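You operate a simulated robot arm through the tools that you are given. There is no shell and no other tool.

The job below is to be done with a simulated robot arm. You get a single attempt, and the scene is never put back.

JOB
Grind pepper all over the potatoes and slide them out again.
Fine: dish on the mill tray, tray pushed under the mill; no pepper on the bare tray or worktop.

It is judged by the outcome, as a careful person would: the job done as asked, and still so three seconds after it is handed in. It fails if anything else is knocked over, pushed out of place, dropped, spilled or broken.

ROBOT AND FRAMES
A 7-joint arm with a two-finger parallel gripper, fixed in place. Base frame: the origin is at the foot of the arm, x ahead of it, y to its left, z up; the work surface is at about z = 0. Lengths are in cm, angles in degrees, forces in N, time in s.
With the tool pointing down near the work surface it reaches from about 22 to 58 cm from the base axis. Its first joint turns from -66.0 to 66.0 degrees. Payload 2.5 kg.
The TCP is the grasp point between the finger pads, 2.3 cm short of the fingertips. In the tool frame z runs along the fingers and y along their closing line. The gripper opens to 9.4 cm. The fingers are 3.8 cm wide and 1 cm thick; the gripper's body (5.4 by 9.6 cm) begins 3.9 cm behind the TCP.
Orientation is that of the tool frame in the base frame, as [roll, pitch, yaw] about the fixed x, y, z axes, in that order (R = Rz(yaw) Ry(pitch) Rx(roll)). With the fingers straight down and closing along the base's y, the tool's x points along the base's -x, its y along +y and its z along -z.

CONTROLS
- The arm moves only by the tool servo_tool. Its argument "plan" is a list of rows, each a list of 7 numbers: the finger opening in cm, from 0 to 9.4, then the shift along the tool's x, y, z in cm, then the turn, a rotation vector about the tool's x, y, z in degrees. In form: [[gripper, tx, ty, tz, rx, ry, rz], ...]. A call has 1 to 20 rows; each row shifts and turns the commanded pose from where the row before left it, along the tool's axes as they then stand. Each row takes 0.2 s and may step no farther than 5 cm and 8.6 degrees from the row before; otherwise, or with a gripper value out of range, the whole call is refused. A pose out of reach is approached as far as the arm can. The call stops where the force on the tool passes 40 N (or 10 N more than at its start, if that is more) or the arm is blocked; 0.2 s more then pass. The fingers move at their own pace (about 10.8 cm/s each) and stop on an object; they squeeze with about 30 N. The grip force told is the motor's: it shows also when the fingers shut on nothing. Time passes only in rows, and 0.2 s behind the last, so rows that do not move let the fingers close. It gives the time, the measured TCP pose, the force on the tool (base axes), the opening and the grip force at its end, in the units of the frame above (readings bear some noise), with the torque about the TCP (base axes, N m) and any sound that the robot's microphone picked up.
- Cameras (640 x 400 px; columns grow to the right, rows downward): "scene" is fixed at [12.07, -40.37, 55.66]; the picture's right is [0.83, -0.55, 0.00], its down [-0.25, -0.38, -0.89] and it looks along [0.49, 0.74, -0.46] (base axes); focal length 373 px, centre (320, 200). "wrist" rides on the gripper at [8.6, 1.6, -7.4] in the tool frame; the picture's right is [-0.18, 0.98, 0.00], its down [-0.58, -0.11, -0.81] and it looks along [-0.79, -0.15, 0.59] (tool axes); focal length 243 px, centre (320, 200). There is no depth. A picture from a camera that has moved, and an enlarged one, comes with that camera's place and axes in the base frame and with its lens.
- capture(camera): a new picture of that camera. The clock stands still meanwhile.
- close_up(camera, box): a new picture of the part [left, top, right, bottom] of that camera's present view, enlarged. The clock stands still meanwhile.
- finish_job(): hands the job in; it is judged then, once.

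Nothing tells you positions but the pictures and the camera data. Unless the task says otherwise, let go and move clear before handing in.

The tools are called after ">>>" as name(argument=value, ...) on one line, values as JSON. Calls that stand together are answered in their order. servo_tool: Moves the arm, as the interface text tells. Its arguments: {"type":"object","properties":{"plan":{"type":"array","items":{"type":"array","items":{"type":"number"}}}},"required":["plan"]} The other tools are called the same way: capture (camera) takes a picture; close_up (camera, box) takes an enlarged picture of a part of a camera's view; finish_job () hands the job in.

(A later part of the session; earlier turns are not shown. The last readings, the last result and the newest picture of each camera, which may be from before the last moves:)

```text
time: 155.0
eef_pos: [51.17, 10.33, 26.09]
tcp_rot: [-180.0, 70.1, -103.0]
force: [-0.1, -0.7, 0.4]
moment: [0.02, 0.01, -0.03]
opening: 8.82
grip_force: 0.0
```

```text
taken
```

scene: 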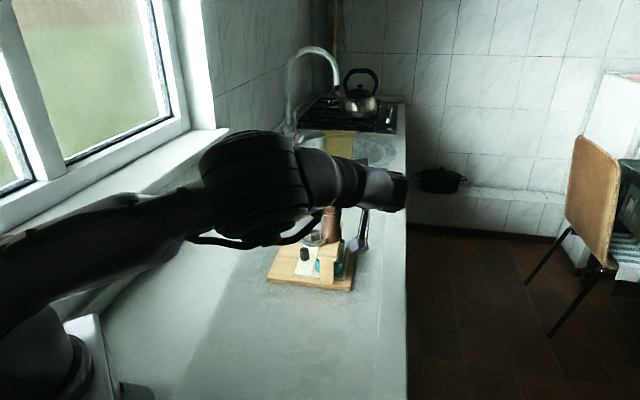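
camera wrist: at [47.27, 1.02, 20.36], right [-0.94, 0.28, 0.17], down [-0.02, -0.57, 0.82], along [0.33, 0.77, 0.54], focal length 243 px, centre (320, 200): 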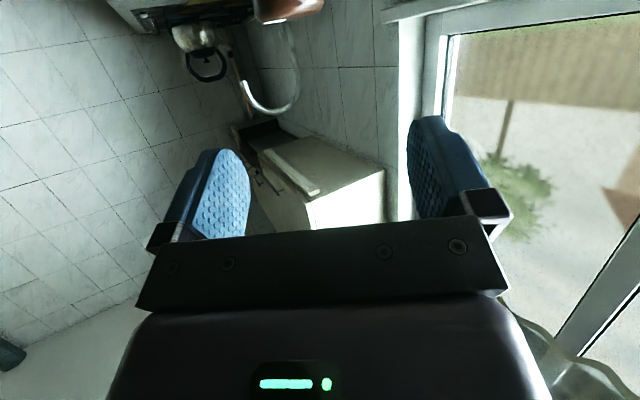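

>>> servo_tool(plan=[[8.8, 2.73, 0.07, 0.97, 0, 0, 0], [8.8, 2.73, 0.07, 0.97, 0, 0, 0], [8.8, 2.73, 0.07, 0.97, 0, 0, 0], [8.8, 2.73, 0.07, 0.97, 0, 0, 0], [8.8, 0, 0, 0, 0, 0, 0]])

>>> capture(camera="wrist")

>>> capture(camera="scene")

```text
time: 156.2
eef_pos: [50.69, 10.43, 14.33]
tcp_rot: [-179.8, 69.8, -102.9]
force: [1.2, -0.1, 0.7]
moment: [-0.03, 0.0, -0.01]
opening: 8.78
grip_force: 0.1
```

```text
taken
camera wrist: at [46.88, 1.18, 8.67], right [-0.94, 0.28, 0.17], down [-0.02, -0.57, 0.82], along [0.33, 0.77, 0.54], focal length 243 px, centre (320, 200)
```

wrist: 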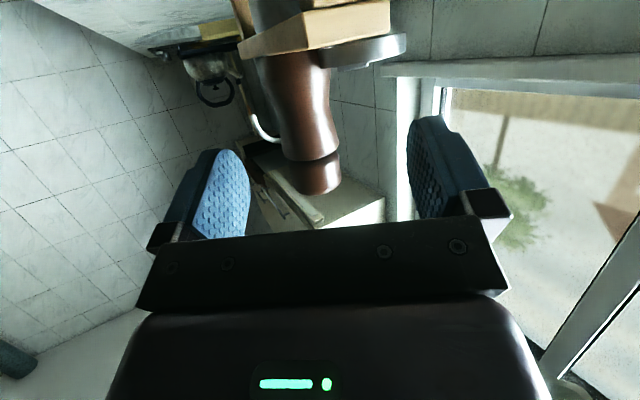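

```text
taken
```

scene: 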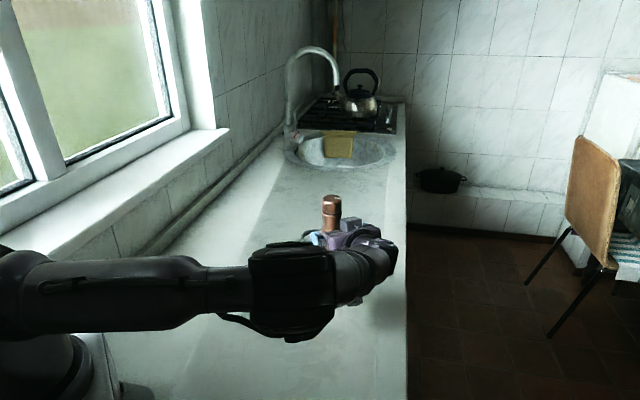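

The side pose is reachable. Mill and loop line up between the open fingers (8.3 cm). Advancing slowly along the tool axis.

>>> servo_tool(plan=[[8.4, -0.05, -0.25, 1.5, 0, 0, 0], [8.4, -0.05, -0.25, 1.5, 0, 0, 0], [8.4, 0, 0, 1.5, 0, 0, 0], [8.4, 0, 0, 0, 0, 0, 0]])

>>> capture(camera="wrist")

>>> close_up(camera="scene", box=[270, 180, 410, 300])

```text
time: 157.2
eef_pos: [52.2, 14.55, 12.9]
tcp_rot: [-180.0, 70.1, -103.1]
force: [0.3, 0.0, 0.2]
moment: [0.01, -0.02, 0.0]
opening: 8.4
grip_force: 0.1
```

```text
taken
camera wrist: at [48.47, 5.22, 7.31], right [-0.94, 0.28, 0.17], down [-0.02, -0.57, 0.82], along [0.33, 0.77, 0.54], focal length 243 px, centre (320, 200)
```

wrist: 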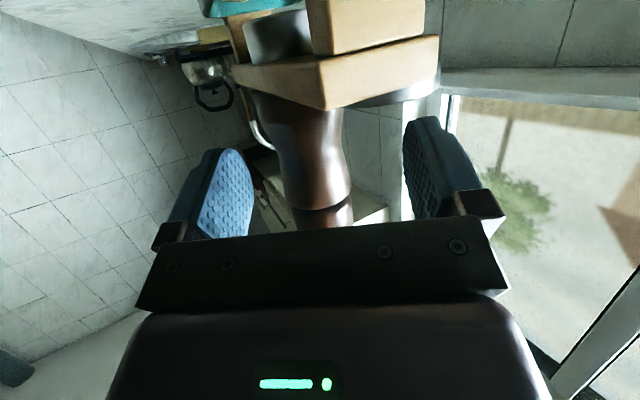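

```text
3.33 times, centred on (340, 240) of scene
camera zoom: at [12.07, -40.37, 55.66], right [0.83, -0.55, 0.0], down [-0.25, -0.38, -0.89], along [0.49, 0.74, -0.46], focal length 1244 px, centre (253, 67)
```

zoom: 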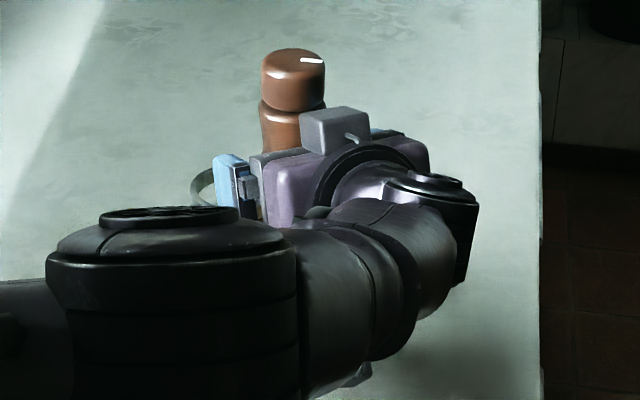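

Axis alignment is right on. Advancing another 1.8 cm, then checking.

>>> servo_tool(plan=[[8.4, -0.06, 0, 0.9, 0, 0, 0], [8.4, -0.06, 0, 0.9, 0, 0, 0], [8.4, 0, 0, 0, 0, 0, 0]])

>>> capture(camera="wrist")

>>> close_up(camera="scene", box=[290, 190, 360, 250])

```text
time: 158.0
eef_pos: [52.77, 16.22, 12.49]
tcp_rot: [-179.9, 70.0, -103.0]
force: [-0.5, 0.0, 0.0]
moment: [0.0, 0.03, -0.02]
opening: 8.4
grip_force: 0.1
```

```text
taken
camera wrist: at [48.85, 6.88, 6.79], right [-0.94, 0.28, 0.17], down [-0.02, -0.57, 0.82], along [0.33, 0.77, 0.54], focal length 243 px, centre (320, 200)
```

wrist: 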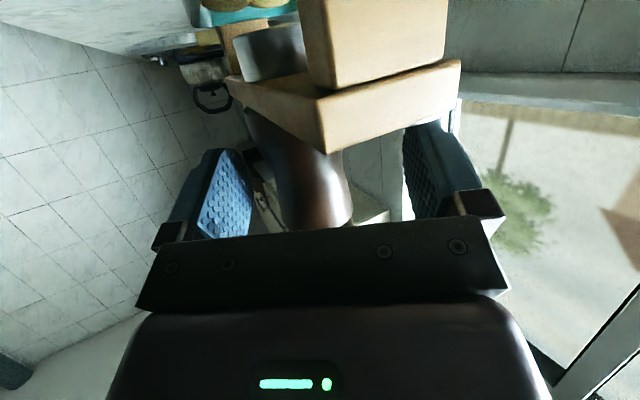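

```text
6.67 times, centred on (325, 220) of scene
camera zoom: at [12.07, -40.37, 55.66], right [0.83, -0.55, 0.0], down [-0.25, -0.38, -0.89], along [0.49, 0.74, -0.46], focal length 2488 px, centre (287, 67)
```

zoom: 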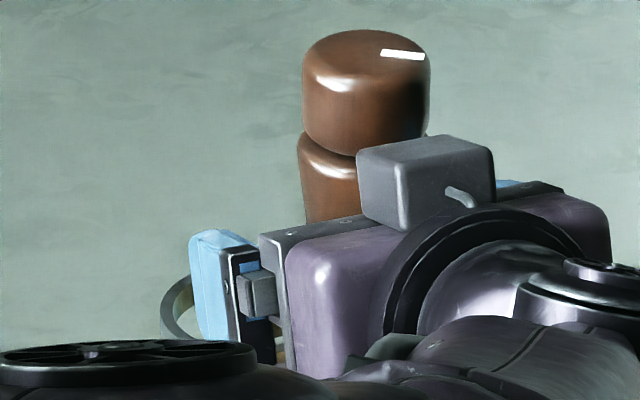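

>>> servo_tool(plan=[[8.4, -0.04, 0, 0.6, 0, 0, 0], [8.4, -0.04, 0, 0.6, 0, 0, 0], [8.4, 0, 0, 0, 0, 0, 0]])

>>> servo_tool(plan=[[8.4, -0.03, 0, 0.4, 0, 0, 0], [8.4, 0, 0, 0, 0, 0, 0]])

>>> capture(camera="wrist")

>>> close_up(camera="scene", box=[290, 190, 360, 250])

```text
time: 158.8
eef_pos: [52.95, 17.21, 12.21]
tcp_rot: [-179.9, 70.0, -103.1]
force: [0.3, 0.1, -0.2]
moment: [0.0, 0.01, -0.02]
opening: 8.4
grip_force: 0.1
```

```text
time: 159.4
eef_pos: [52.84, 17.62, 12.1]
tcp_rot: [-179.9, 69.9, -103.0]
force: [-0.4, -0.8, -0.5]
moment: [0.0, 0.03, 0.0]
opening: 8.38
grip_force: 0.0
```

```text
taken
camera wrist: at [49.19, 8.27, 6.39], right [-0.94, 0.28, 0.17], down [-0.02, -0.57, 0.82], along [0.33, 0.77, 0.54], focal length 243 px, centre (320, 200)
```

wrist: 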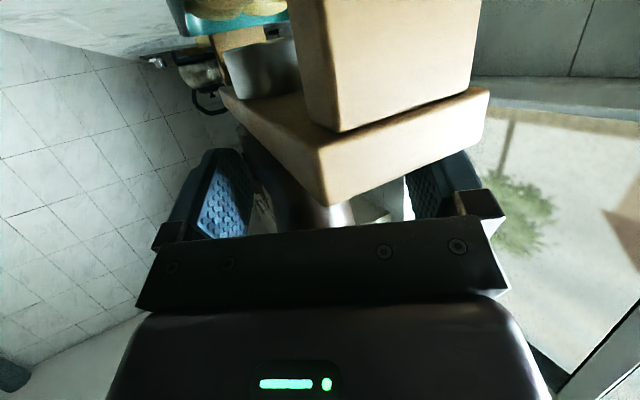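

```text
6.67 times, centred on (325, 220) of scene
camera zoom: at [12.07, -40.37, 55.66], right [0.83, -0.55, 0.0], down [-0.25, -0.38, -0.89], along [0.49, 0.74, -0.46], focal length 2488 px, centre (287, 67)
```

zoom: 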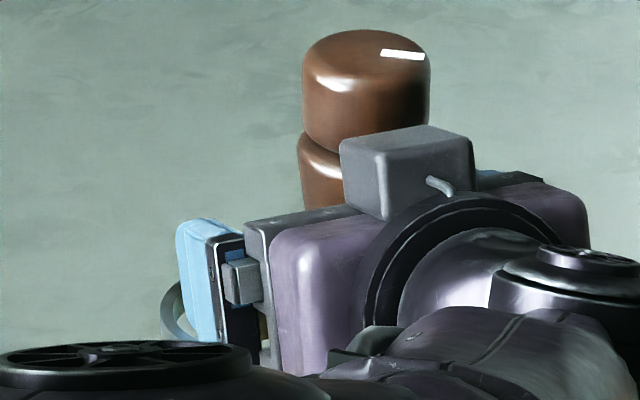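

>>> servo_tool(plan=[[8.4, 0.05, 0, 0.3, 0, 0, 0], [8.4, 0.05, 0, 0.1, 0, 0, 0], [8.4, 0, 0, 0, 0, 0, 0]])

>>> servo_tool(plan=[[7.4, 0, 0, 0, 0, 0, 0], [7.4, 0, 0, 0, 0, 0, 0]])

>>> servo_tool(plan=[[6.9, 0, 0, 0, 0, 0, 0], [6.9, 0, 0, 0, 0, 0, 0]])

```text
time: 160.2
eef_pos: [52.95, 17.87, 11.83]
tcp_rot: [-180.0, 70.0, -103.1]
force: [0.8, 0.3, 1.1]
moment: [0.0, 0.01, 0.0]
opening: 8.38
grip_force: 0.1
```

```text
time: 160.8
eef_pos: [52.93, 17.96, 11.73]
tcp_rot: [179.9, 70.0, -103.1]
force: [-6.0, 0.2, 1.0]
moment: [0.14, 0.12, -0.01]
opening: 7.69
grip_force: 3.5
```

```text
time: 161.4
eef_pos: [53.06, 17.92, 11.74]
tcp_rot: [180.0, 70.0, -103.0]
force: [-6.3, 1.2, -0.4]
moment: [0.09, 0.04, 0.04]
opening: 7.15
grip_force: 2.8
```

Finger A has met the stub; continuing to close so the other finger bears on the mill's back, watching the opening and listening.

>>> servo_tool(plan=[[6.5, 0, 0, 0, 0, 0, 0], [6.5, 0, 0, 0, 0, 0, 0]])

>>> servo_tool(plan=[[5.8, 0, 0, 0, 0, 0, 0], [5.8, 0, 0, 0, 0, 0, 0]])

>>> close_up(camera="scene", box=[290, 190, 360, 250])

>>> capture(camera="wrist")

```text
time: 162.0
eef_pos: [53.11, 17.99, 11.65]
tcp_rot: [-180.0, 70.0, -103.2]
force: [-3.4, 3.3, 0.2]
moment: [0.14, 0.3, 0.08]
opening: 7.09
grip_force: 30.0
```

```text
time: 162.6
eef_pos: [52.9, 17.96, 11.81]
tcp_rot: [-180.0, 70.1, -103.2]
force: [-1.8, 4.0, -0.6]
moment: [0.12, 0.34, 0.14]
opening: 7.06
grip_force: 30.0
```

```text
6.67 times, centred on (325, 220) of scene
camera zoom: at [12.07, -40.37, 55.66], right [0.83, -0.55, 0.0], down [-0.25, -0.38, -0.89], along [0.49, 0.74, -0.46], focal length 2488 px, centre (287, 67)
```

zoom: 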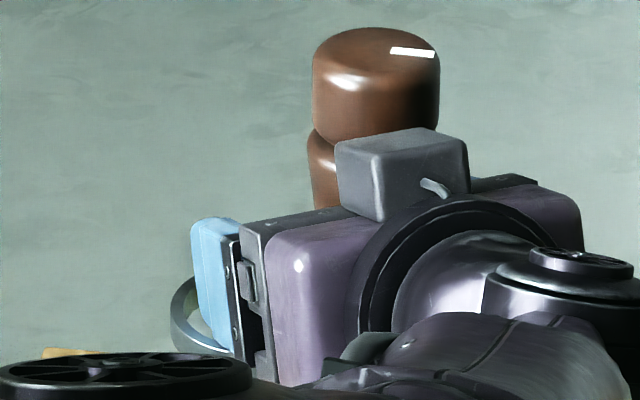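

```text
taken
camera wrist: at [49.22, 8.59, 6.14], right [-0.94, 0.28, 0.17], down [-0.02, -0.57, 0.82], along [0.33, 0.77, 0.54], focal length 243 px, centre (320, 200)
```

wrist: 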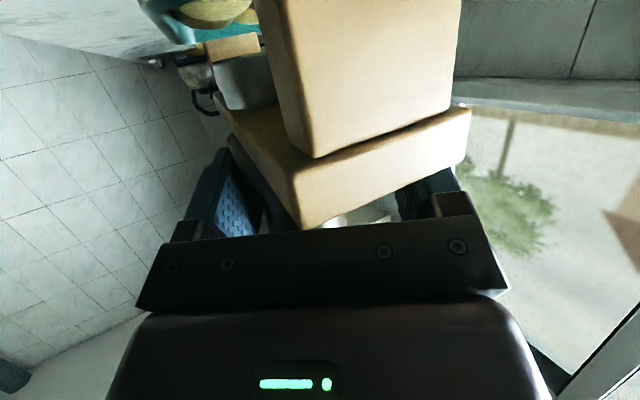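

Even a 30 N squeeze between stub and mill body moves nothing, so the stub is just a rigid handle. I'll open and retreat the way I came.

>>> servo_tool(plan=[[8.4, 0, 0, 0, 0, 0, 0], [8.4, 0, 0, 0, 0, 0, 0], [8.4, 0, 0, 0, 0, 0, 0], [8.4, -0.1, 0, -0.6, 0, 0, 0], [8.4, 0, 0, -1.2, 0, 0, 0], [8.4, 0, 0, -2.5, 0, 0, 0], [8.4, 0, 0, -3.0, 0, 0, 0], [8.4, 0, 0, -3.0, 0, 0, 0], [8.4, 0, 0, 0, 0, 0, 0]])

>>> servo_tool(plan=[[8.4, -2.8, 0, -1.0, 0, 0, 0], [8.4, -2.8, 0, -1.0, 0, 0, 0], [8.4, -2.8, 0, -1.0, 0, 0, 0], [8.4, -2.8, 0, -1.0, 0, 0, 0], [8.4, 0, 0, 0, 0, 7.78, 0], [8.4, 0, 0, 0, 0, 7.78, 0], [8.4, 0, 0, 0, 0, 7.78, 0], [8.4, 0, 0, 0, 0, 7.78, 0], [8.4, 0, 0, 0, 0, 7.78, 0], [8.4, 0, 0, 0, 0, 7.78, 0], [8.4, 0, 0, 0, 0, 7.78, 0], [8.4, 0, 0, 0, 0, 7.78, 0], [8.4, 0, 0, 0, 0, 7.78, 0], [6.5, 0, 0, 0, 0, 0, 0]])

>>> capture(camera="scene")

>>> close_up(camera="scene", box=[220, 180, 380, 340])

```text
time: 164.6
eef_pos: [50.85, 8.67, 15.48]
tcp_rot: [-179.8, 70.0, -103.0]
force: [-0.5, 0.3, -0.2]
moment: [-0.01, 0.01, 0.0]
opening: 8.41
grip_force: 0.1
```

```text
time: 167.6
eef_pos: [50.79, 8.45, 27.32]
tcp_rot: [180.0, -0.1, -103.2]
force: [-0.1, -0.4, -0.3]
moment: [0.0, 0.01, 0.04]
opening: 6.51
grip_force: 0.0
```

```text
taken
```

scene: 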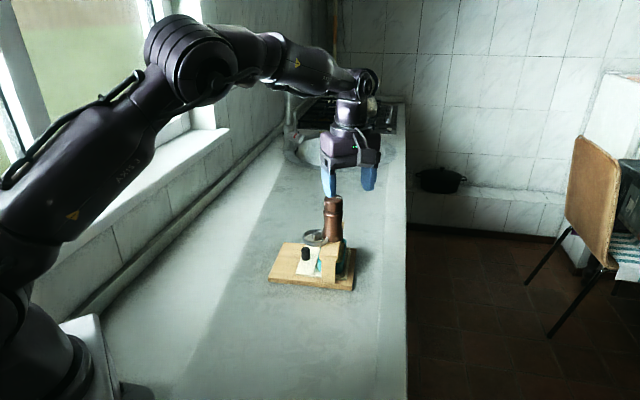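

```text
2.50 times, centred on (300, 260) of scene
camera zoom: at [12.07, -40.37, 55.66], right [0.83, -0.55, 0.0], down [-0.25, -0.38, -0.89], along [0.49, 0.74, -0.46], focal length 933 px, centre (370, 50)
```

zoom: 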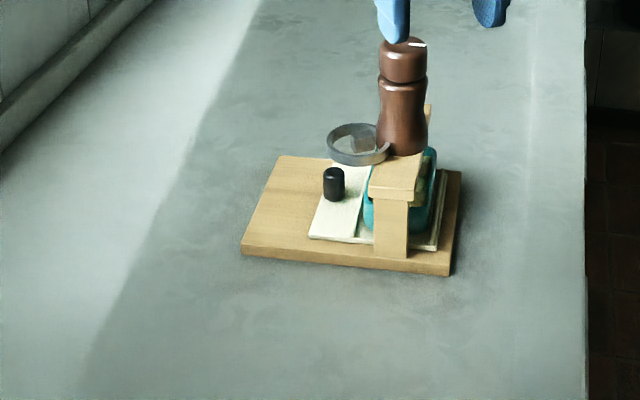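

I haven't yet seen the mill's far side. I'll turn the hand so the wrist camera looks back at it from beyond.

>>> servo_tool(plan=[[6.5, 0, 0, 0, 0, 0, -8.3], [6.5, 0, 0, 0, 0, 0, -8.3], [6.5, 0, 0, 0, 0, 0, -8.3], [6.5, 0, 0, 0, 0, 0, -8.3], [6.5, 0, 0, 0, 0, 0, -8.3], [6.5, 0, 0, 0, 0, 0, -8.3], [6.5, 0, 0, 0, 0, 0, -8.3], [6.5, 0, 0, 0, 0, 0, 0]])

>>> capture(camera="wrist")

```text
time: 169.4
eef_pos: [50.91, 8.57, 27.21]
tcp_rot: [180.0, 0.1, -44.9]
force: [0.3, 0.1, 0.2]
moment: [0.0, -0.01, 0.0]
opening: 6.5
grip_force: 0.1
```

```text
taken
camera wrist: at [55.89, 1.34, 34.67], right [-0.82, -0.57, 0.0], down [-0.34, 0.49, 0.81], along [-0.46, 0.66, -0.59], focal length 243 px, centre (320, 200)
```

wrist: 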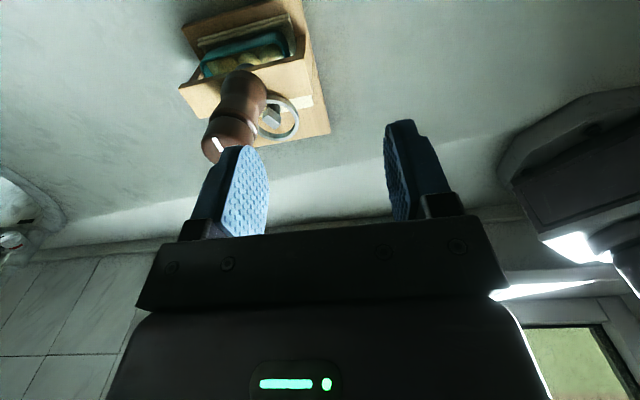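

>>> close_up(camera="wrist", box=[170, 0, 340, 165])

>>> close_up(camera="wrist", box=[195, 60, 305, 165])

```text
2.42 times, centred on (255, 82) of wrist
camera zoom: at [55.89, 1.34, 34.67], right [-0.82, -0.57, 0.0], down [-0.34, 0.49, 0.81], along [-0.46, 0.66, -0.59], focal length 588 px, centre (478, 485)
```

zoom: 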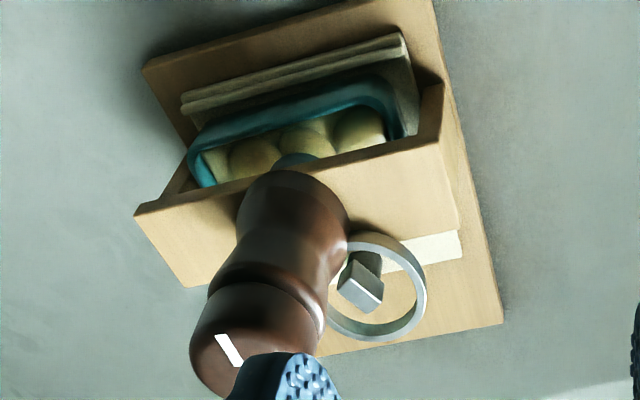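

```text
3.81 times, centred on (250, 112) of wrist
camera zoom: at [55.89, 1.34, 34.67], right [-0.82, -0.57, 0.0], down [-0.34, 0.49, 0.81], along [-0.46, 0.66, -0.59], focal length 924 px, centre (587, 533)
```

zoom: 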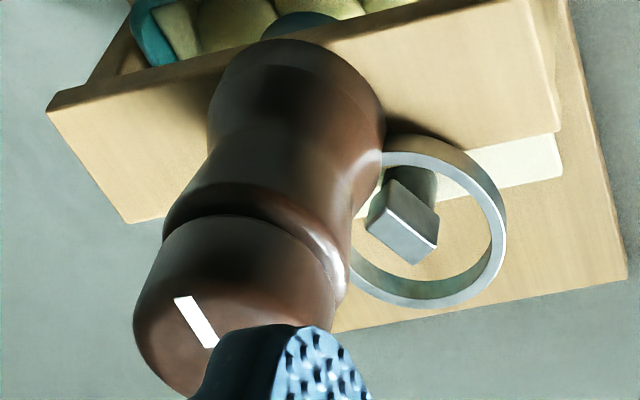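

The far side shows nothing new. But checking proportions: the knob seems only about 2.4 cm tall (down to z≈16.7), so my earlier grips at fingertip z=15 likely clamped the body's shoulder, not the knob. Let me measure that.

>>> close_up(camera="scene", box=[310, 190, 354, 250])

```text
6.67 times, centred on (332, 220) of scene
camera zoom: at [12.07, -40.37, 55.66], right [0.83, -0.55, 0.0], down [-0.25, -0.38, -0.89], along [0.49, 0.74, -0.46], focal length 2488 px, centre (240, 67)
```

zoom: 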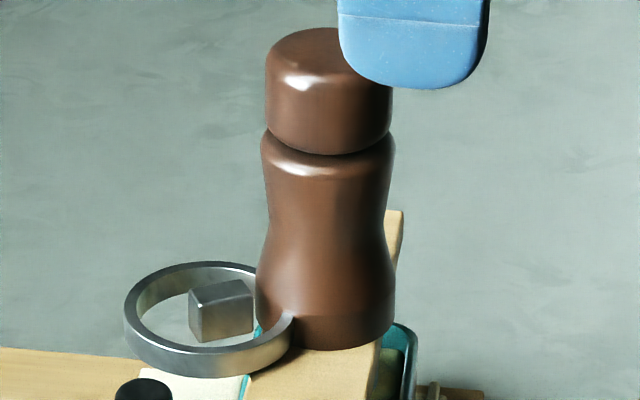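

Confirmed: the knob's lower edge is at about z≈16.7 and I had been clamping the body's shoulder. I'll now go over the knob with fingertips kept above z≈17.

>>> servo_tool(plan=[[6.5, -1.45, -3.0, 0, 0, 0, 0], [6.5, -1.45, -3.0, 0, 0, 0, 0], [6.5, -1.45, -3.0, 0, 0, 0, 0], [6.5, 0, 0, 0, 0, 0, 0]])

>>> close_up(camera="wrist", box=[220, 0, 420, 140])

>>> close_up(camera="scene", box=[280, 130, 390, 250])

```text
time: 170.4
eef_pos: [54.07, 17.95, 27.24]
tcp_rot: [-180.0, -0.1, -45.0]
force: [0.2, -1.2, -0.1]
moment: [0.02, 0.01, 0.02]
opening: 6.5
grip_force: 0.0
```

```text
2.86 times, centred on (320, 70) of wrist
camera zoom: at [59.16, 10.76, 34.67], right [-0.83, -0.56, 0.0], down [-0.33, 0.49, 0.81], along [-0.46, 0.66, -0.59], focal length 693 px, centre (320, 571)
```

zoom: 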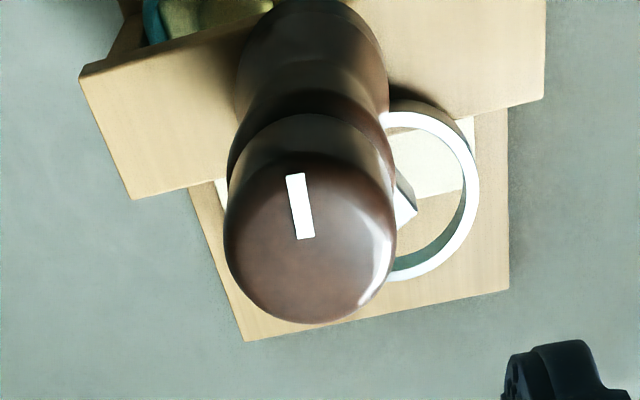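

```text
3.33 times, centred on (335, 190) of scene
camera zoom: at [12.07, -40.37, 55.66], right [0.83, -0.55, 0.0], down [-0.25, -0.38, -0.89], along [0.49, 0.74, -0.46], focal length 1244 px, centre (270, 233)
```

zoom: 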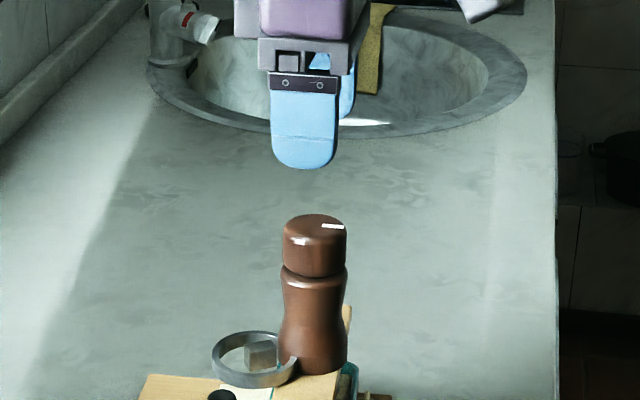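

>>> servo_tool(plan=[[6.5, 0, -0.3, 2.5, 0, 0, 0], [6.5, 0, 0, 2.5, 0, 0, 0], [6.5, 0, 0, 1.8, 0, 0, 0], [6.5, 0, 0, 1.0, 0, 0, 0], [6.5, 0, 0, 0, 0, 0, 0]])

>>> close_up(camera="scene", box=[300, 175, 370, 235])

>>> close_up(camera="wrist", box=[220, 60, 420, 240])

```text
time: 171.6
eef_pos: [54.31, 18.14, 19.25]
tcp_rot: [180.0, -0.1, -45.0]
force: [0.3, 0.4, 0.3]
moment: [-0.01, 0.02, -0.01]
opening: 6.5
grip_force: 0.0
```

```text
6.67 times, centred on (335, 205) of scene
camera zoom: at [12.07, -40.37, 55.66], right [0.83, -0.55, 0.0], down [-0.25, -0.38, -0.89], along [0.49, 0.74, -0.46], focal length 2488 px, centre (220, 167)
```

zoom: 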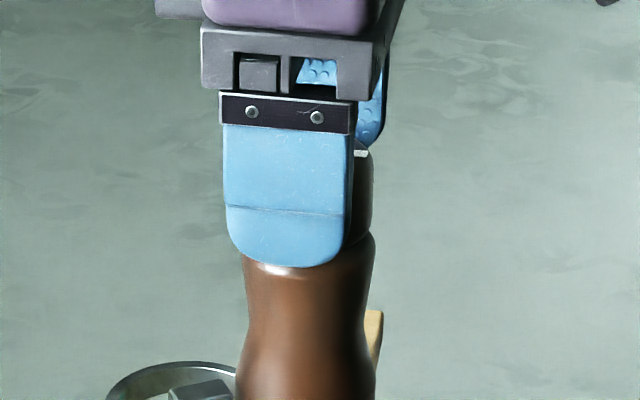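

```text
2.22 times, centred on (320, 150) of wrist
camera zoom: at [59.37, 10.93, 26.69], right [-0.83, -0.56, 0.0], down [-0.33, 0.49, 0.81], along [-0.46, 0.66, -0.59], focal length 539 px, centre (320, 311)
```

zoom: 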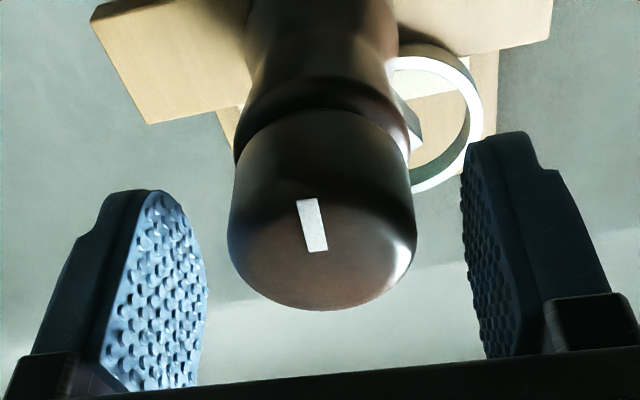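

Fingertips now surround only the knob. Closing and trying a small clockwise twist.

>>> servo_tool(plan=[[3.3, 0, 0, 0, 0, 0, 0], [3.3, 0, 0, 0, 0, 0, 0], [3.3, 0, 0, 0, 0, 0, 0]])

>>> servo_tool(plan=[[3.3, 0, 0, 0, 0, 0, 4], [3.3, 0, 0, 0, 0, 0, 4], [3.3, 0, 0, 0, 0, 0, 0]])

>>> close_up(camera="scene", box=[220, 180, 380, 340])

>>> close_up(camera="wrist", box=[220, 60, 420, 240])

```text
time: 172.4
eef_pos: [54.34, 18.17, 19.39]
tcp_rot: [179.9, 0.0, -45.0]
force: [-6.5, -4.3, 0.2]
moment: [0.16, 0.0, -0.01]
opening: 4.13
grip_force: 29.7
```

```text
time: 173.2
eef_pos: [54.28, 18.2, 19.2]
tcp_rot: [179.9, -0.2, -53.1]
force: [0.9, -2.4, 0.9]
moment: [0.26, -0.13, 0.0]
opening: 4.14
grip_force: 30.1
```

```text
2.50 times, centred on (300, 260) of scene
camera zoom: at [12.08, -40.37, 55.66], right [0.83, -0.55, 0.0], down [-0.25, -0.38, -0.89], along [0.49, 0.74, -0.46], focal length 933 px, centre (370, 50)
```

zoom: 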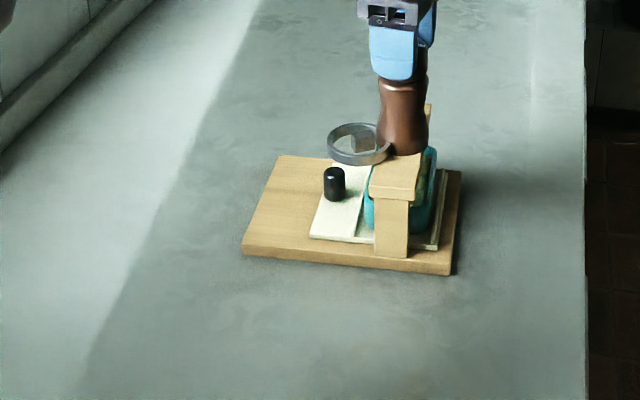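

```text
2.22 times, centred on (320, 150) of wrist
camera zoom: at [58.35, 10.31, 26.7], right [-0.9, -0.44, 0.0], down [-0.26, 0.53, 0.81], along [-0.36, 0.72, -0.59], focal length 539 px, centre (320, 311)
```

zoom: 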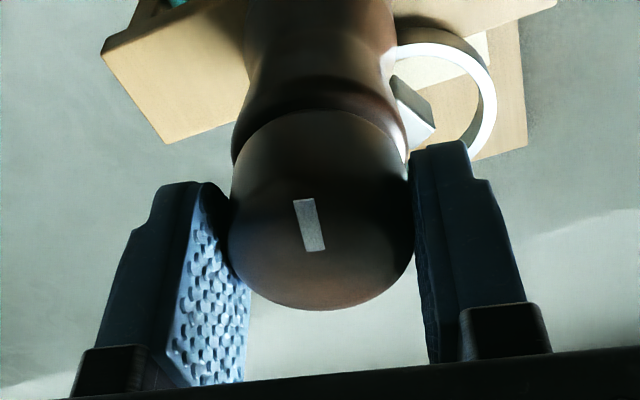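

The knob itself turns freely now – torque is nearly zero and the stand stays still. Continuing clockwise for about 64° and listening.

>>> servo_tool(plan=[[3.3, 0, 0, 0, 0, 0, 8], [3.3, 0, 0, 0, 0, 0, 8], [3.3, 0, 0, 0, 0, 0, 8], [3.3, 0, 0, 0, 0, 0, 8], [3.3, 0, 0, 0, 0, 0, 8], [3.3, 0, 0, 0, 0, 0, 8], [3.3, 0, 0, 0, 0, 0, 8], [3.3, 0, 0, 0, 0, 0, 8], [3.3, 0, 0, 0, 0, 0, 0]])

>>> close_up(camera="scene", box=[290, 225, 350, 280])

>>> capture(camera="wrist")

```text
time: 175.2
eef_pos: [54.3, 18.22, 19.53]
tcp_rot: [-180.0, -0.1, -117.1]
force: [-0.5, -0.1, -2.0]
moment: [-0.37, -0.06, 0.01]
opening: 4.16
grip_force: 29.8
```

```text
7.27 times, centred on (320, 252) of scene
camera zoom: at [12.08, -40.37, 55.66], right [0.83, -0.55, 0.0], down [-0.25, -0.38, -0.89], along [0.49, 0.74, -0.46], focal length 2715 px, centre (320, -182)
```

zoom: 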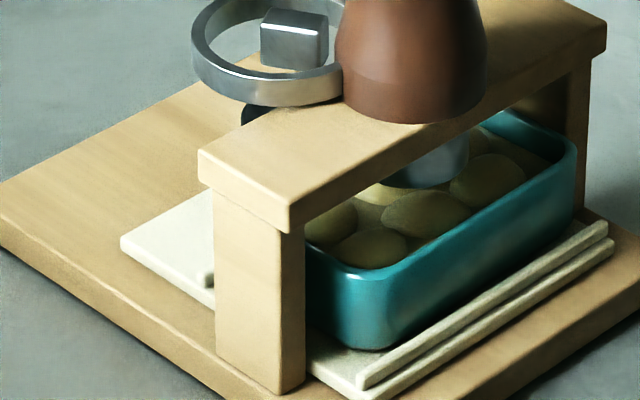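

```text
taken
camera wrist: at [48.97, 11.26, 26.83], right [-0.79, 0.61, 0.0], down [0.36, 0.47, 0.81], along [0.49, 0.64, -0.59], focal length 243 px, centre (320, 200)
```

wrist: 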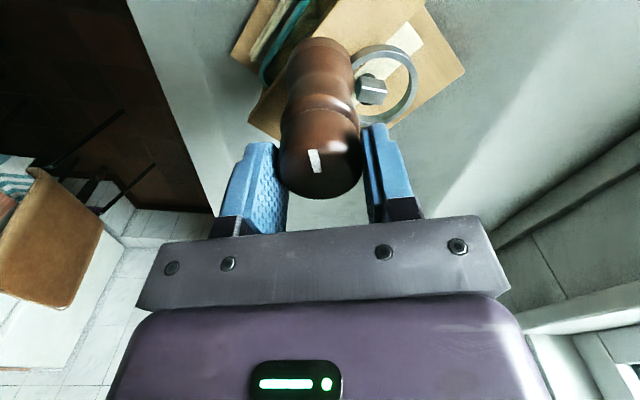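

The stand itself has swung round during that turn! Stopping; let me look at the whole scene.

>>> close_up(camera="scene", box=[220, 180, 380, 340])

>>> close_up(camera="wrist", box=[220, 60, 420, 240])

```text
2.50 times, centred on (300, 260) of scene
camera zoom: at [12.08, -40.37, 55.66], right [0.83, -0.55, 0.0], down [-0.25, -0.38, -0.89], along [0.49, 0.74, -0.46], focal length 933 px, centre (370, 50)
```

zoom: 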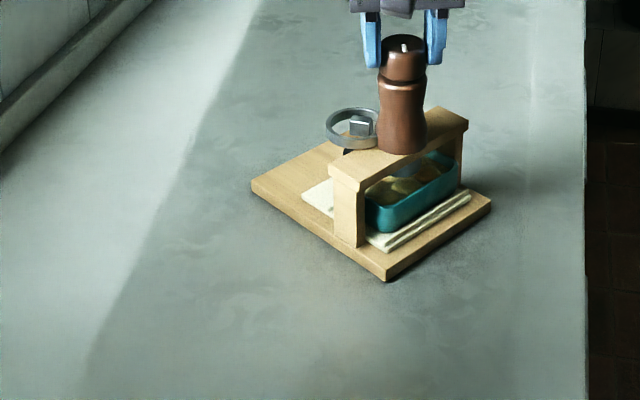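

```text
2.22 times, centred on (320, 150) of wrist
camera zoom: at [48.97, 11.26, 26.83], right [-0.79, 0.61, 0.0], down [0.36, 0.47, 0.81], along [0.49, 0.64, -0.59], focal length 539 px, centre (320, 311)
```

zoom: 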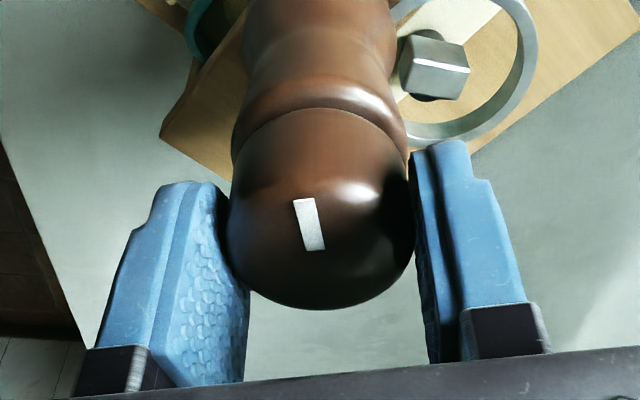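

The knob does turn relative to the body (the mark moved with the hand more than the stand), but at that speed it dragged the stand round about 35°. Checking the potatoes for pepper.

>>> close_up(camera="scene", box=[310, 240, 346, 268])

>>> close_up(camera="scene", box=[300, 185, 360, 255])

```text
14.29 times, centred on (328, 254) of scene
camera zoom: at [12.08, -40.37, 55.66], right [0.83, -0.55, 0.0], down [-0.25, -0.38, -0.89], along [0.49, 0.74, -0.46], focal length 5332 px, centre (206, -571)
```

zoom: 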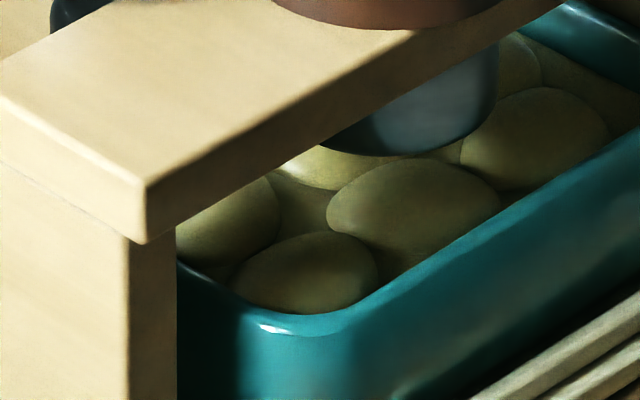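

```text
5.71 times, centred on (330, 220) of scene
camera zoom: at [12.08, -40.37, 55.66], right [0.83, -0.55, 0.0], down [-0.25, -0.38, -0.89], along [0.49, 0.74, -0.46], focal length 2133 px, centre (263, 86)
```

zoom: 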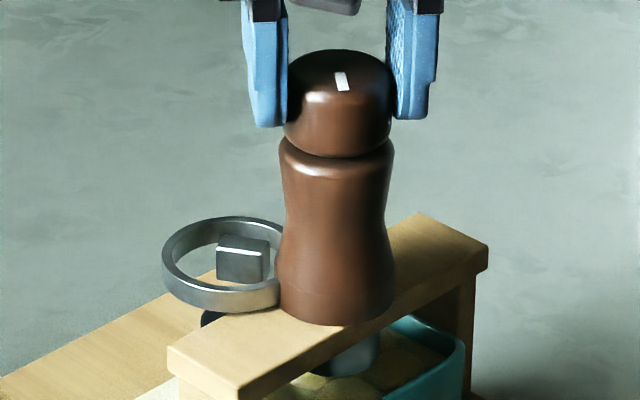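

No pepper yet, and the outlet hangs right over the potatoes. The drag is speed-dependent, so a quick counter-clockwise turn should bring the stand back; I'll do part of it and check.

>>> servo_tool(plan=[[3.3, 0, 0, 0.05, 0, 0, -8.5], [3.3, 0, 0, 0.05, 0, 0, -8.5], [3.3, 0, 0, 0.05, 0, 0, -8.5], [3.3, 0, 0, 0, 0, 0, -8.5], [3.3, 0, 0, 0, 0, 0, -8.5], [3.3, 0, 0, 0, 0, 0, 0]])

>>> close_up(camera="scene", box=[220, 180, 380, 340])

>>> close_up(camera="wrist", box=[220, 60, 420, 240])

```text
time: 176.6
eef_pos: [54.38, 18.22, 19.35]
tcp_rot: [180.0, 0.0, -74.4]
force: [0.0, -1.1, 0.0]
moment: [0.3, -0.07, 0.04]
opening: 4.15
grip_force: 30.0
```

```text
2.50 times, centred on (300, 260) of scene
camera zoom: at [12.08, -40.37, 55.66], right [0.83, -0.55, 0.0], down [-0.25, -0.38, -0.89], along [0.49, 0.74, -0.46], focal length 933 px, centre (370, 50)
```

zoom: 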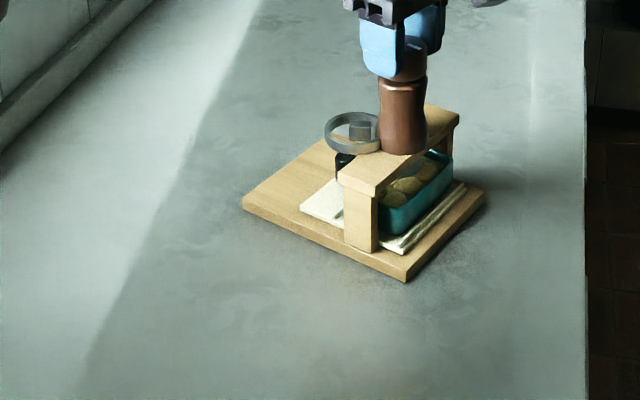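

```text
2.22 times, centred on (320, 150) of wrist
camera zoom: at [55.18, 9.49, 26.73], right [-1.0, -0.09, 0.0], down [-0.05, 0.59, 0.81], along [-0.07, 0.8, -0.59], focal length 539 px, centre (320, 311)
```

zoom: 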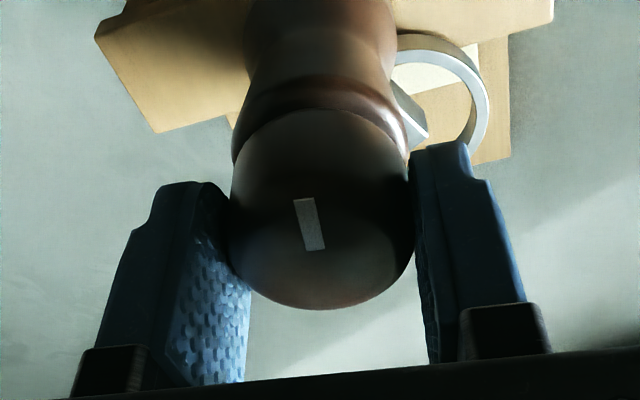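

The stand came back only partly while the knob returned to its start angle, which hints at a limited travel. I'll turn counter-clockwise slowly and watch torque and stand.

>>> servo_tool(plan=[[3.3, 0, 0, 0, 0, 0, -2], [3.3, 0, 0, 0, 0, 0, -2], [3.3, 0, 0, 0, 0, 0, -2]])

>>> servo_tool(plan=[[3.3, 0, 0, 0, 0, 0, -2], [3.3, 0, 0, 0, 0, 0, -2], [3.3, 0, 0, 0, 0, 0, -2]])

>>> close_up(camera="scene", box=[220, 180, 380, 340])

```text
time: 177.4
eef_pos: [54.36, 18.14, 19.43]
tcp_rot: [-180.0, 0.0, -68.5]
force: [2.1, -2.6, 0.2]
moment: [0.26, 0.44, -0.04]
opening: 4.14
grip_force: 29.9
```

```text
time: 178.2
eef_pos: [54.22, 18.25, 19.35]
tcp_rot: [-179.9, -0.1, -62.5]
force: [-0.6, -2.1, 1.6]
moment: [0.54, -0.27, -0.02]
opening: 4.15
grip_force: 30.2
```

```text
2.50 times, centred on (300, 260) of scene
camera zoom: at [12.08, -40.37, 55.66], right [0.83, -0.55, 0.0], down [-0.25, -0.38, -0.89], along [0.49, 0.74, -0.46], focal length 933 px, centre (370, 50)
```

zoom: 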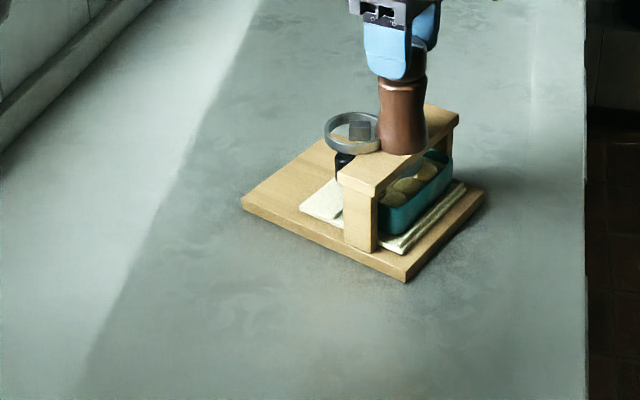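

Slow turning is torque-free and leaves the stand still, so the knob is the grinder control and must be turned gently. Checking the potatoes for any pepper so far.

>>> close_up(camera="scene", box=[308, 238, 344, 268])

>>> servo_tool(plan=[[3.3, 0, 0, 0, 0, 0, 3], [3.3, 0, 0, 0, 0, 0, 3], [3.3, 0, 0, 0, 0, 0, 3], [3.3, 0, 0, 0, 0, 0, 3], [3.3, 0, 0, 0, 0, 0, 3], [3.3, 0, 0, 0, 0, 0, 3], [3.3, 0, 0, 0, 0, 0, 3], [3.3, 0, 0, 0, 0, 0, 3], [3.3, 0, 0, 0, 0, 0, 3], [3.3, 0, 0, 0, 0, 0, 3]])

>>> close_up(camera="scene", box=[308, 238, 344, 268])

>>> close_up(camera="scene", box=[220, 180, 380, 340])

```text
13.33 times, centred on (326, 253) of scene
camera zoom: at [12.08, -40.37, 55.66], right [0.83, -0.55, 0.0], down [-0.25, -0.38, -0.89], along [0.49, 0.74, -0.46], focal length 4977 px, centre (240, -507)
```

zoom: 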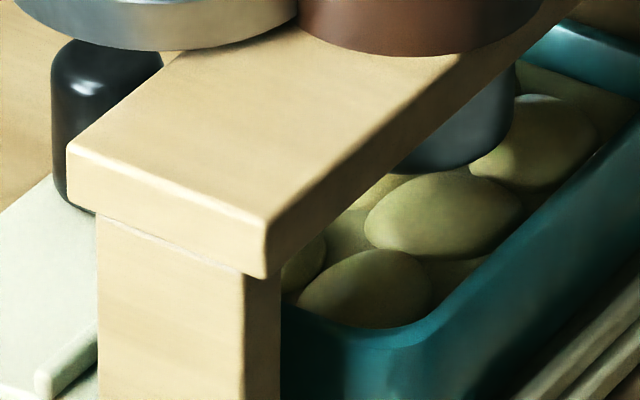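

```text
time: 180.4
eef_pos: [54.36, 18.21, 19.25]
tcp_rot: [180.0, -0.1, -92.5]
force: [-4.6, 1.0, 0.7]
moment: [-0.27, -0.24, -0.02]
opening: 4.13
grip_force: 29.8
```

```text
13.33 times, centred on (326, 253) of scene
camera zoom: at [12.08, -40.37, 55.66], right [0.83, -0.55, 0.0], down [-0.25, -0.38, -0.89], along [0.49, 0.74, -0.46], focal length 4977 px, centre (240, -507)
```

zoom: 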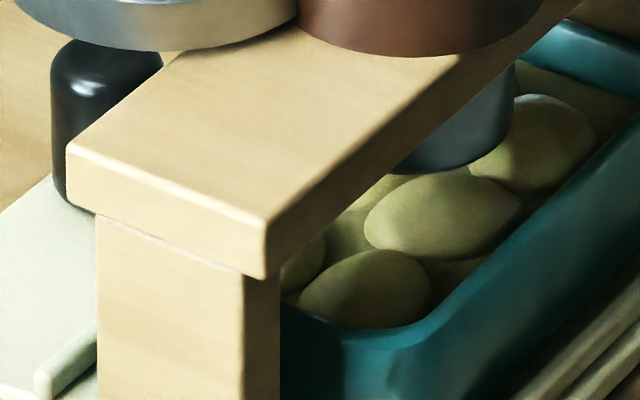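

```text
2.50 times, centred on (300, 260) of scene
camera zoom: at [12.08, -40.37, 55.66], right [0.83, -0.55, 0.0], down [-0.25, -0.38, -0.89], along [0.49, 0.74, -0.46], focal length 933 px, centre (370, 50)
```

zoom: 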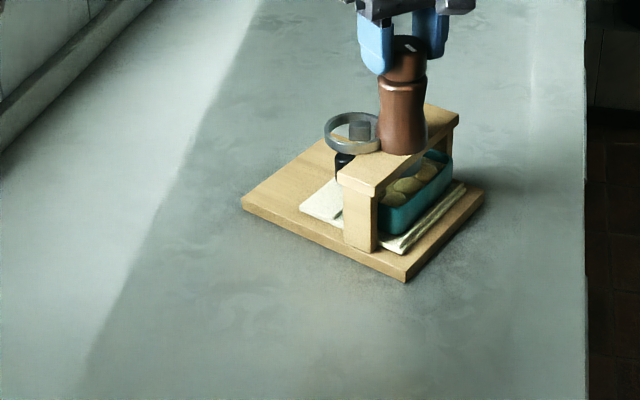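

The potatoes are still clean after about 30°. I'll keep turning clockwise at a gentle rate for a longer stroke.

>>> servo_tool(plan=[[3.3, 0, 0, 0, 0, 0, 3.5], [3.3, 0, 0, 0, 0, 0, 3.5], [3.3, 0, 0, 0, 0, 0, 3.5], [3.3, 0, 0, 0, 0, 0, 3.5], [3.3, 0, 0, 0, 0, 0, 3.5], [3.3, 0, 0, 0, 0, 0, 3.5], [3.3, 0, 0, 0, 0, 0, 3.5], [3.3, 0, 0, 0, 0, 0, 3.5], [3.3, 0, 0, 0, 0, 0, 3.5], [3.3, 0, 0, 0, 0, 0, 3.5], [3.3, 0, 0, 0, 0, 0, 3.5], [3.3, 0, 0, 0, 0, 0, 3.5], [3.3, 0, 0, 0, 0, 0, 3.5], [3.3, 0, 0, 0, 0, 0, 3.5], [3.3, 0, 0, 0, 0, 0, 3.5], [3.3, 0, 0, 0, 0, 0, 3.5], [3.3, 0, 0, 0, 0, 0, 3.5], [3.3, 0, 0, 0, 0, 0, 3.5], [3.3, 0, 0, 0, 0, 0, 3.5], [3.3, 0, 0, 0, 0, 0, 3.5]])

>>> close_up(camera="scene", box=[308, 238, 344, 268])

>>> close_up(camera="scene", box=[220, 180, 380, 340])

```text
time: 184.6
eef_pos: [54.29, 18.21, 19.4]
tcp_rot: [-179.9, 0.0, -162.5]
force: [-1.2, -1.6, 0.1]
moment: [0.57, -0.47, 0.02]
opening: 4.17
grip_force: 29.8
```

```text
13.33 times, centred on (326, 253) of scene
camera zoom: at [12.07, -40.37, 55.66], right [0.83, -0.55, 0.0], down [-0.25, -0.38, -0.89], along [0.49, 0.74, -0.46], focal length 4977 px, centre (240, -507)
```

zoom: 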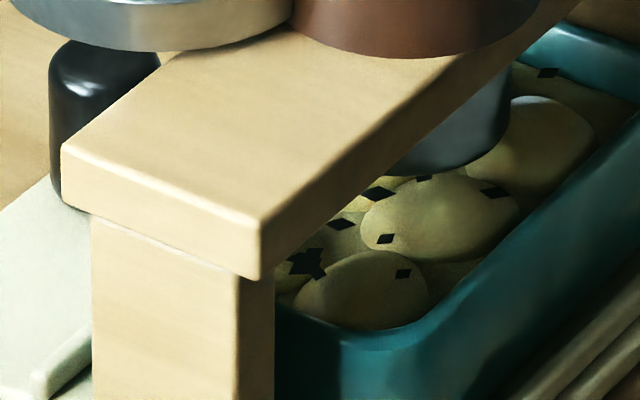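

```text
2.50 times, centred on (300, 260) of scene
camera zoom: at [12.07, -40.37, 55.66], right [0.83, -0.55, 0.0], down [-0.25, -0.38, -0.89], along [0.49, 0.74, -0.46], focal length 933 px, centre (370, 50)
```

zoom: 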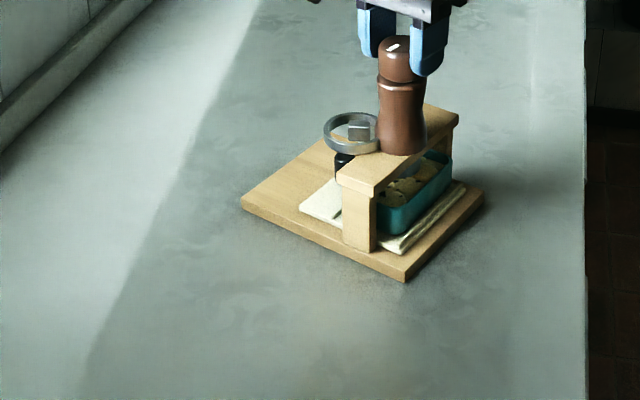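

Pepper specks are falling on the potatoes, spread along the dish, and the stand is steady. Continuing clockwise.

>>> servo_tool(plan=[[3.3, 0, 0, 0, 0, 0, 3.5], [3.3, 0, 0, 0, 0, 0, 3.5], [3.3, 0, 0, 0, 0, 0, 3.5], [3.3, 0, 0, 0, 0, 0, 3.5], [3.3, 0, 0, 0, 0, 0, 3.5], [3.3, 0, 0, 0, 0, 0, 3.5], [3.3, 0, 0, 0, 0, 0, 3.5], [3.3, 0, 0, 0, 0, 0, 3.5], [3.3, 0, 0, 0, 0, 0, 3.5], [3.3, 0, 0, 0, 0, 0, 3.5], [3.3, 0, 0, 0, 0, 0, 3.5], [3.3, 0, 0, 0, 0, 0, 3.5], [3.3, 0, 0, 0, 0, 0, 3.5], [3.3, 0, 0, 0, 0, 0, 3.5], [3.3, 0, 0, 0, 0, 0, 3.5], [3.3, 0, 0, 0, 0, 0, 3.5]])

>>> close_up(camera="scene", box=[308, 238, 344, 268])

>>> close_up(camera="scene", box=[270, 210, 350, 295])

>>> close_up(camera="wrist", box=[200, 0, 440, 150])

```text
time: 188.0
eef_pos: [54.32, 18.12, 19.28]
tcp_rot: [-180.0, 0.1, 141.4]
force: [7.0, 0.5, 5.5]
moment: [0.17, 0.45, 0.02]
opening: 4.15
grip_force: 29.8
```

```text
13.33 times, centred on (326, 253) of scene
camera zoom: at [12.07, -40.38, 55.66], right [0.83, -0.55, 0.0], down [-0.25, -0.38, -0.89], along [0.49, 0.74, -0.46], focal length 4977 px, centre (240, -507)
```

zoom: 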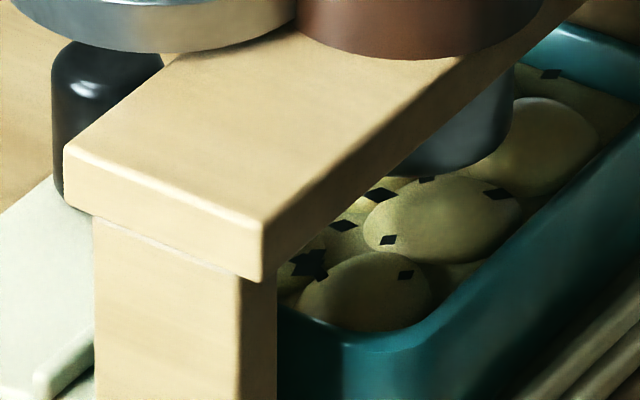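

```text
4.71 times, centred on (310, 252) of scene
camera zoom: at [12.07, -40.38, 55.66], right [0.83, -0.55, 0.0], down [-0.25, -0.38, -0.89], along [0.49, 0.74, -0.46], focal length 1757 px, centre (367, -47)
```

zoom: 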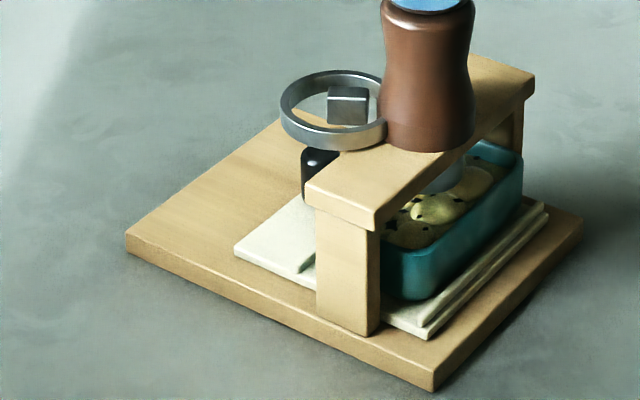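

```text
2.67 times, centred on (320, 75) of wrist
camera zoom: at [48.61, 24.86, 26.71], right [0.76, 0.65, 0.0], down [0.38, -0.45, 0.81], along [0.53, -0.61, -0.59], focal length 647 px, centre (320, 533)
```

zoom: 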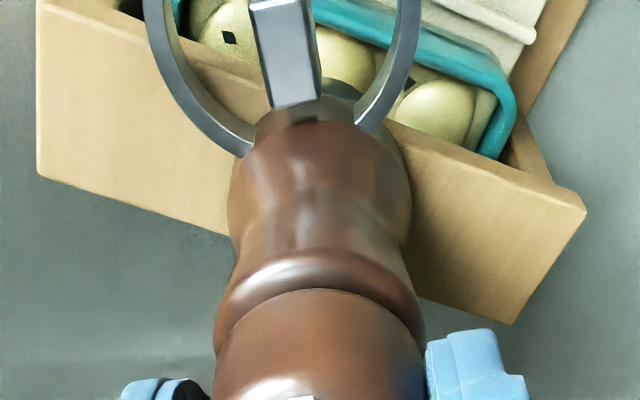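

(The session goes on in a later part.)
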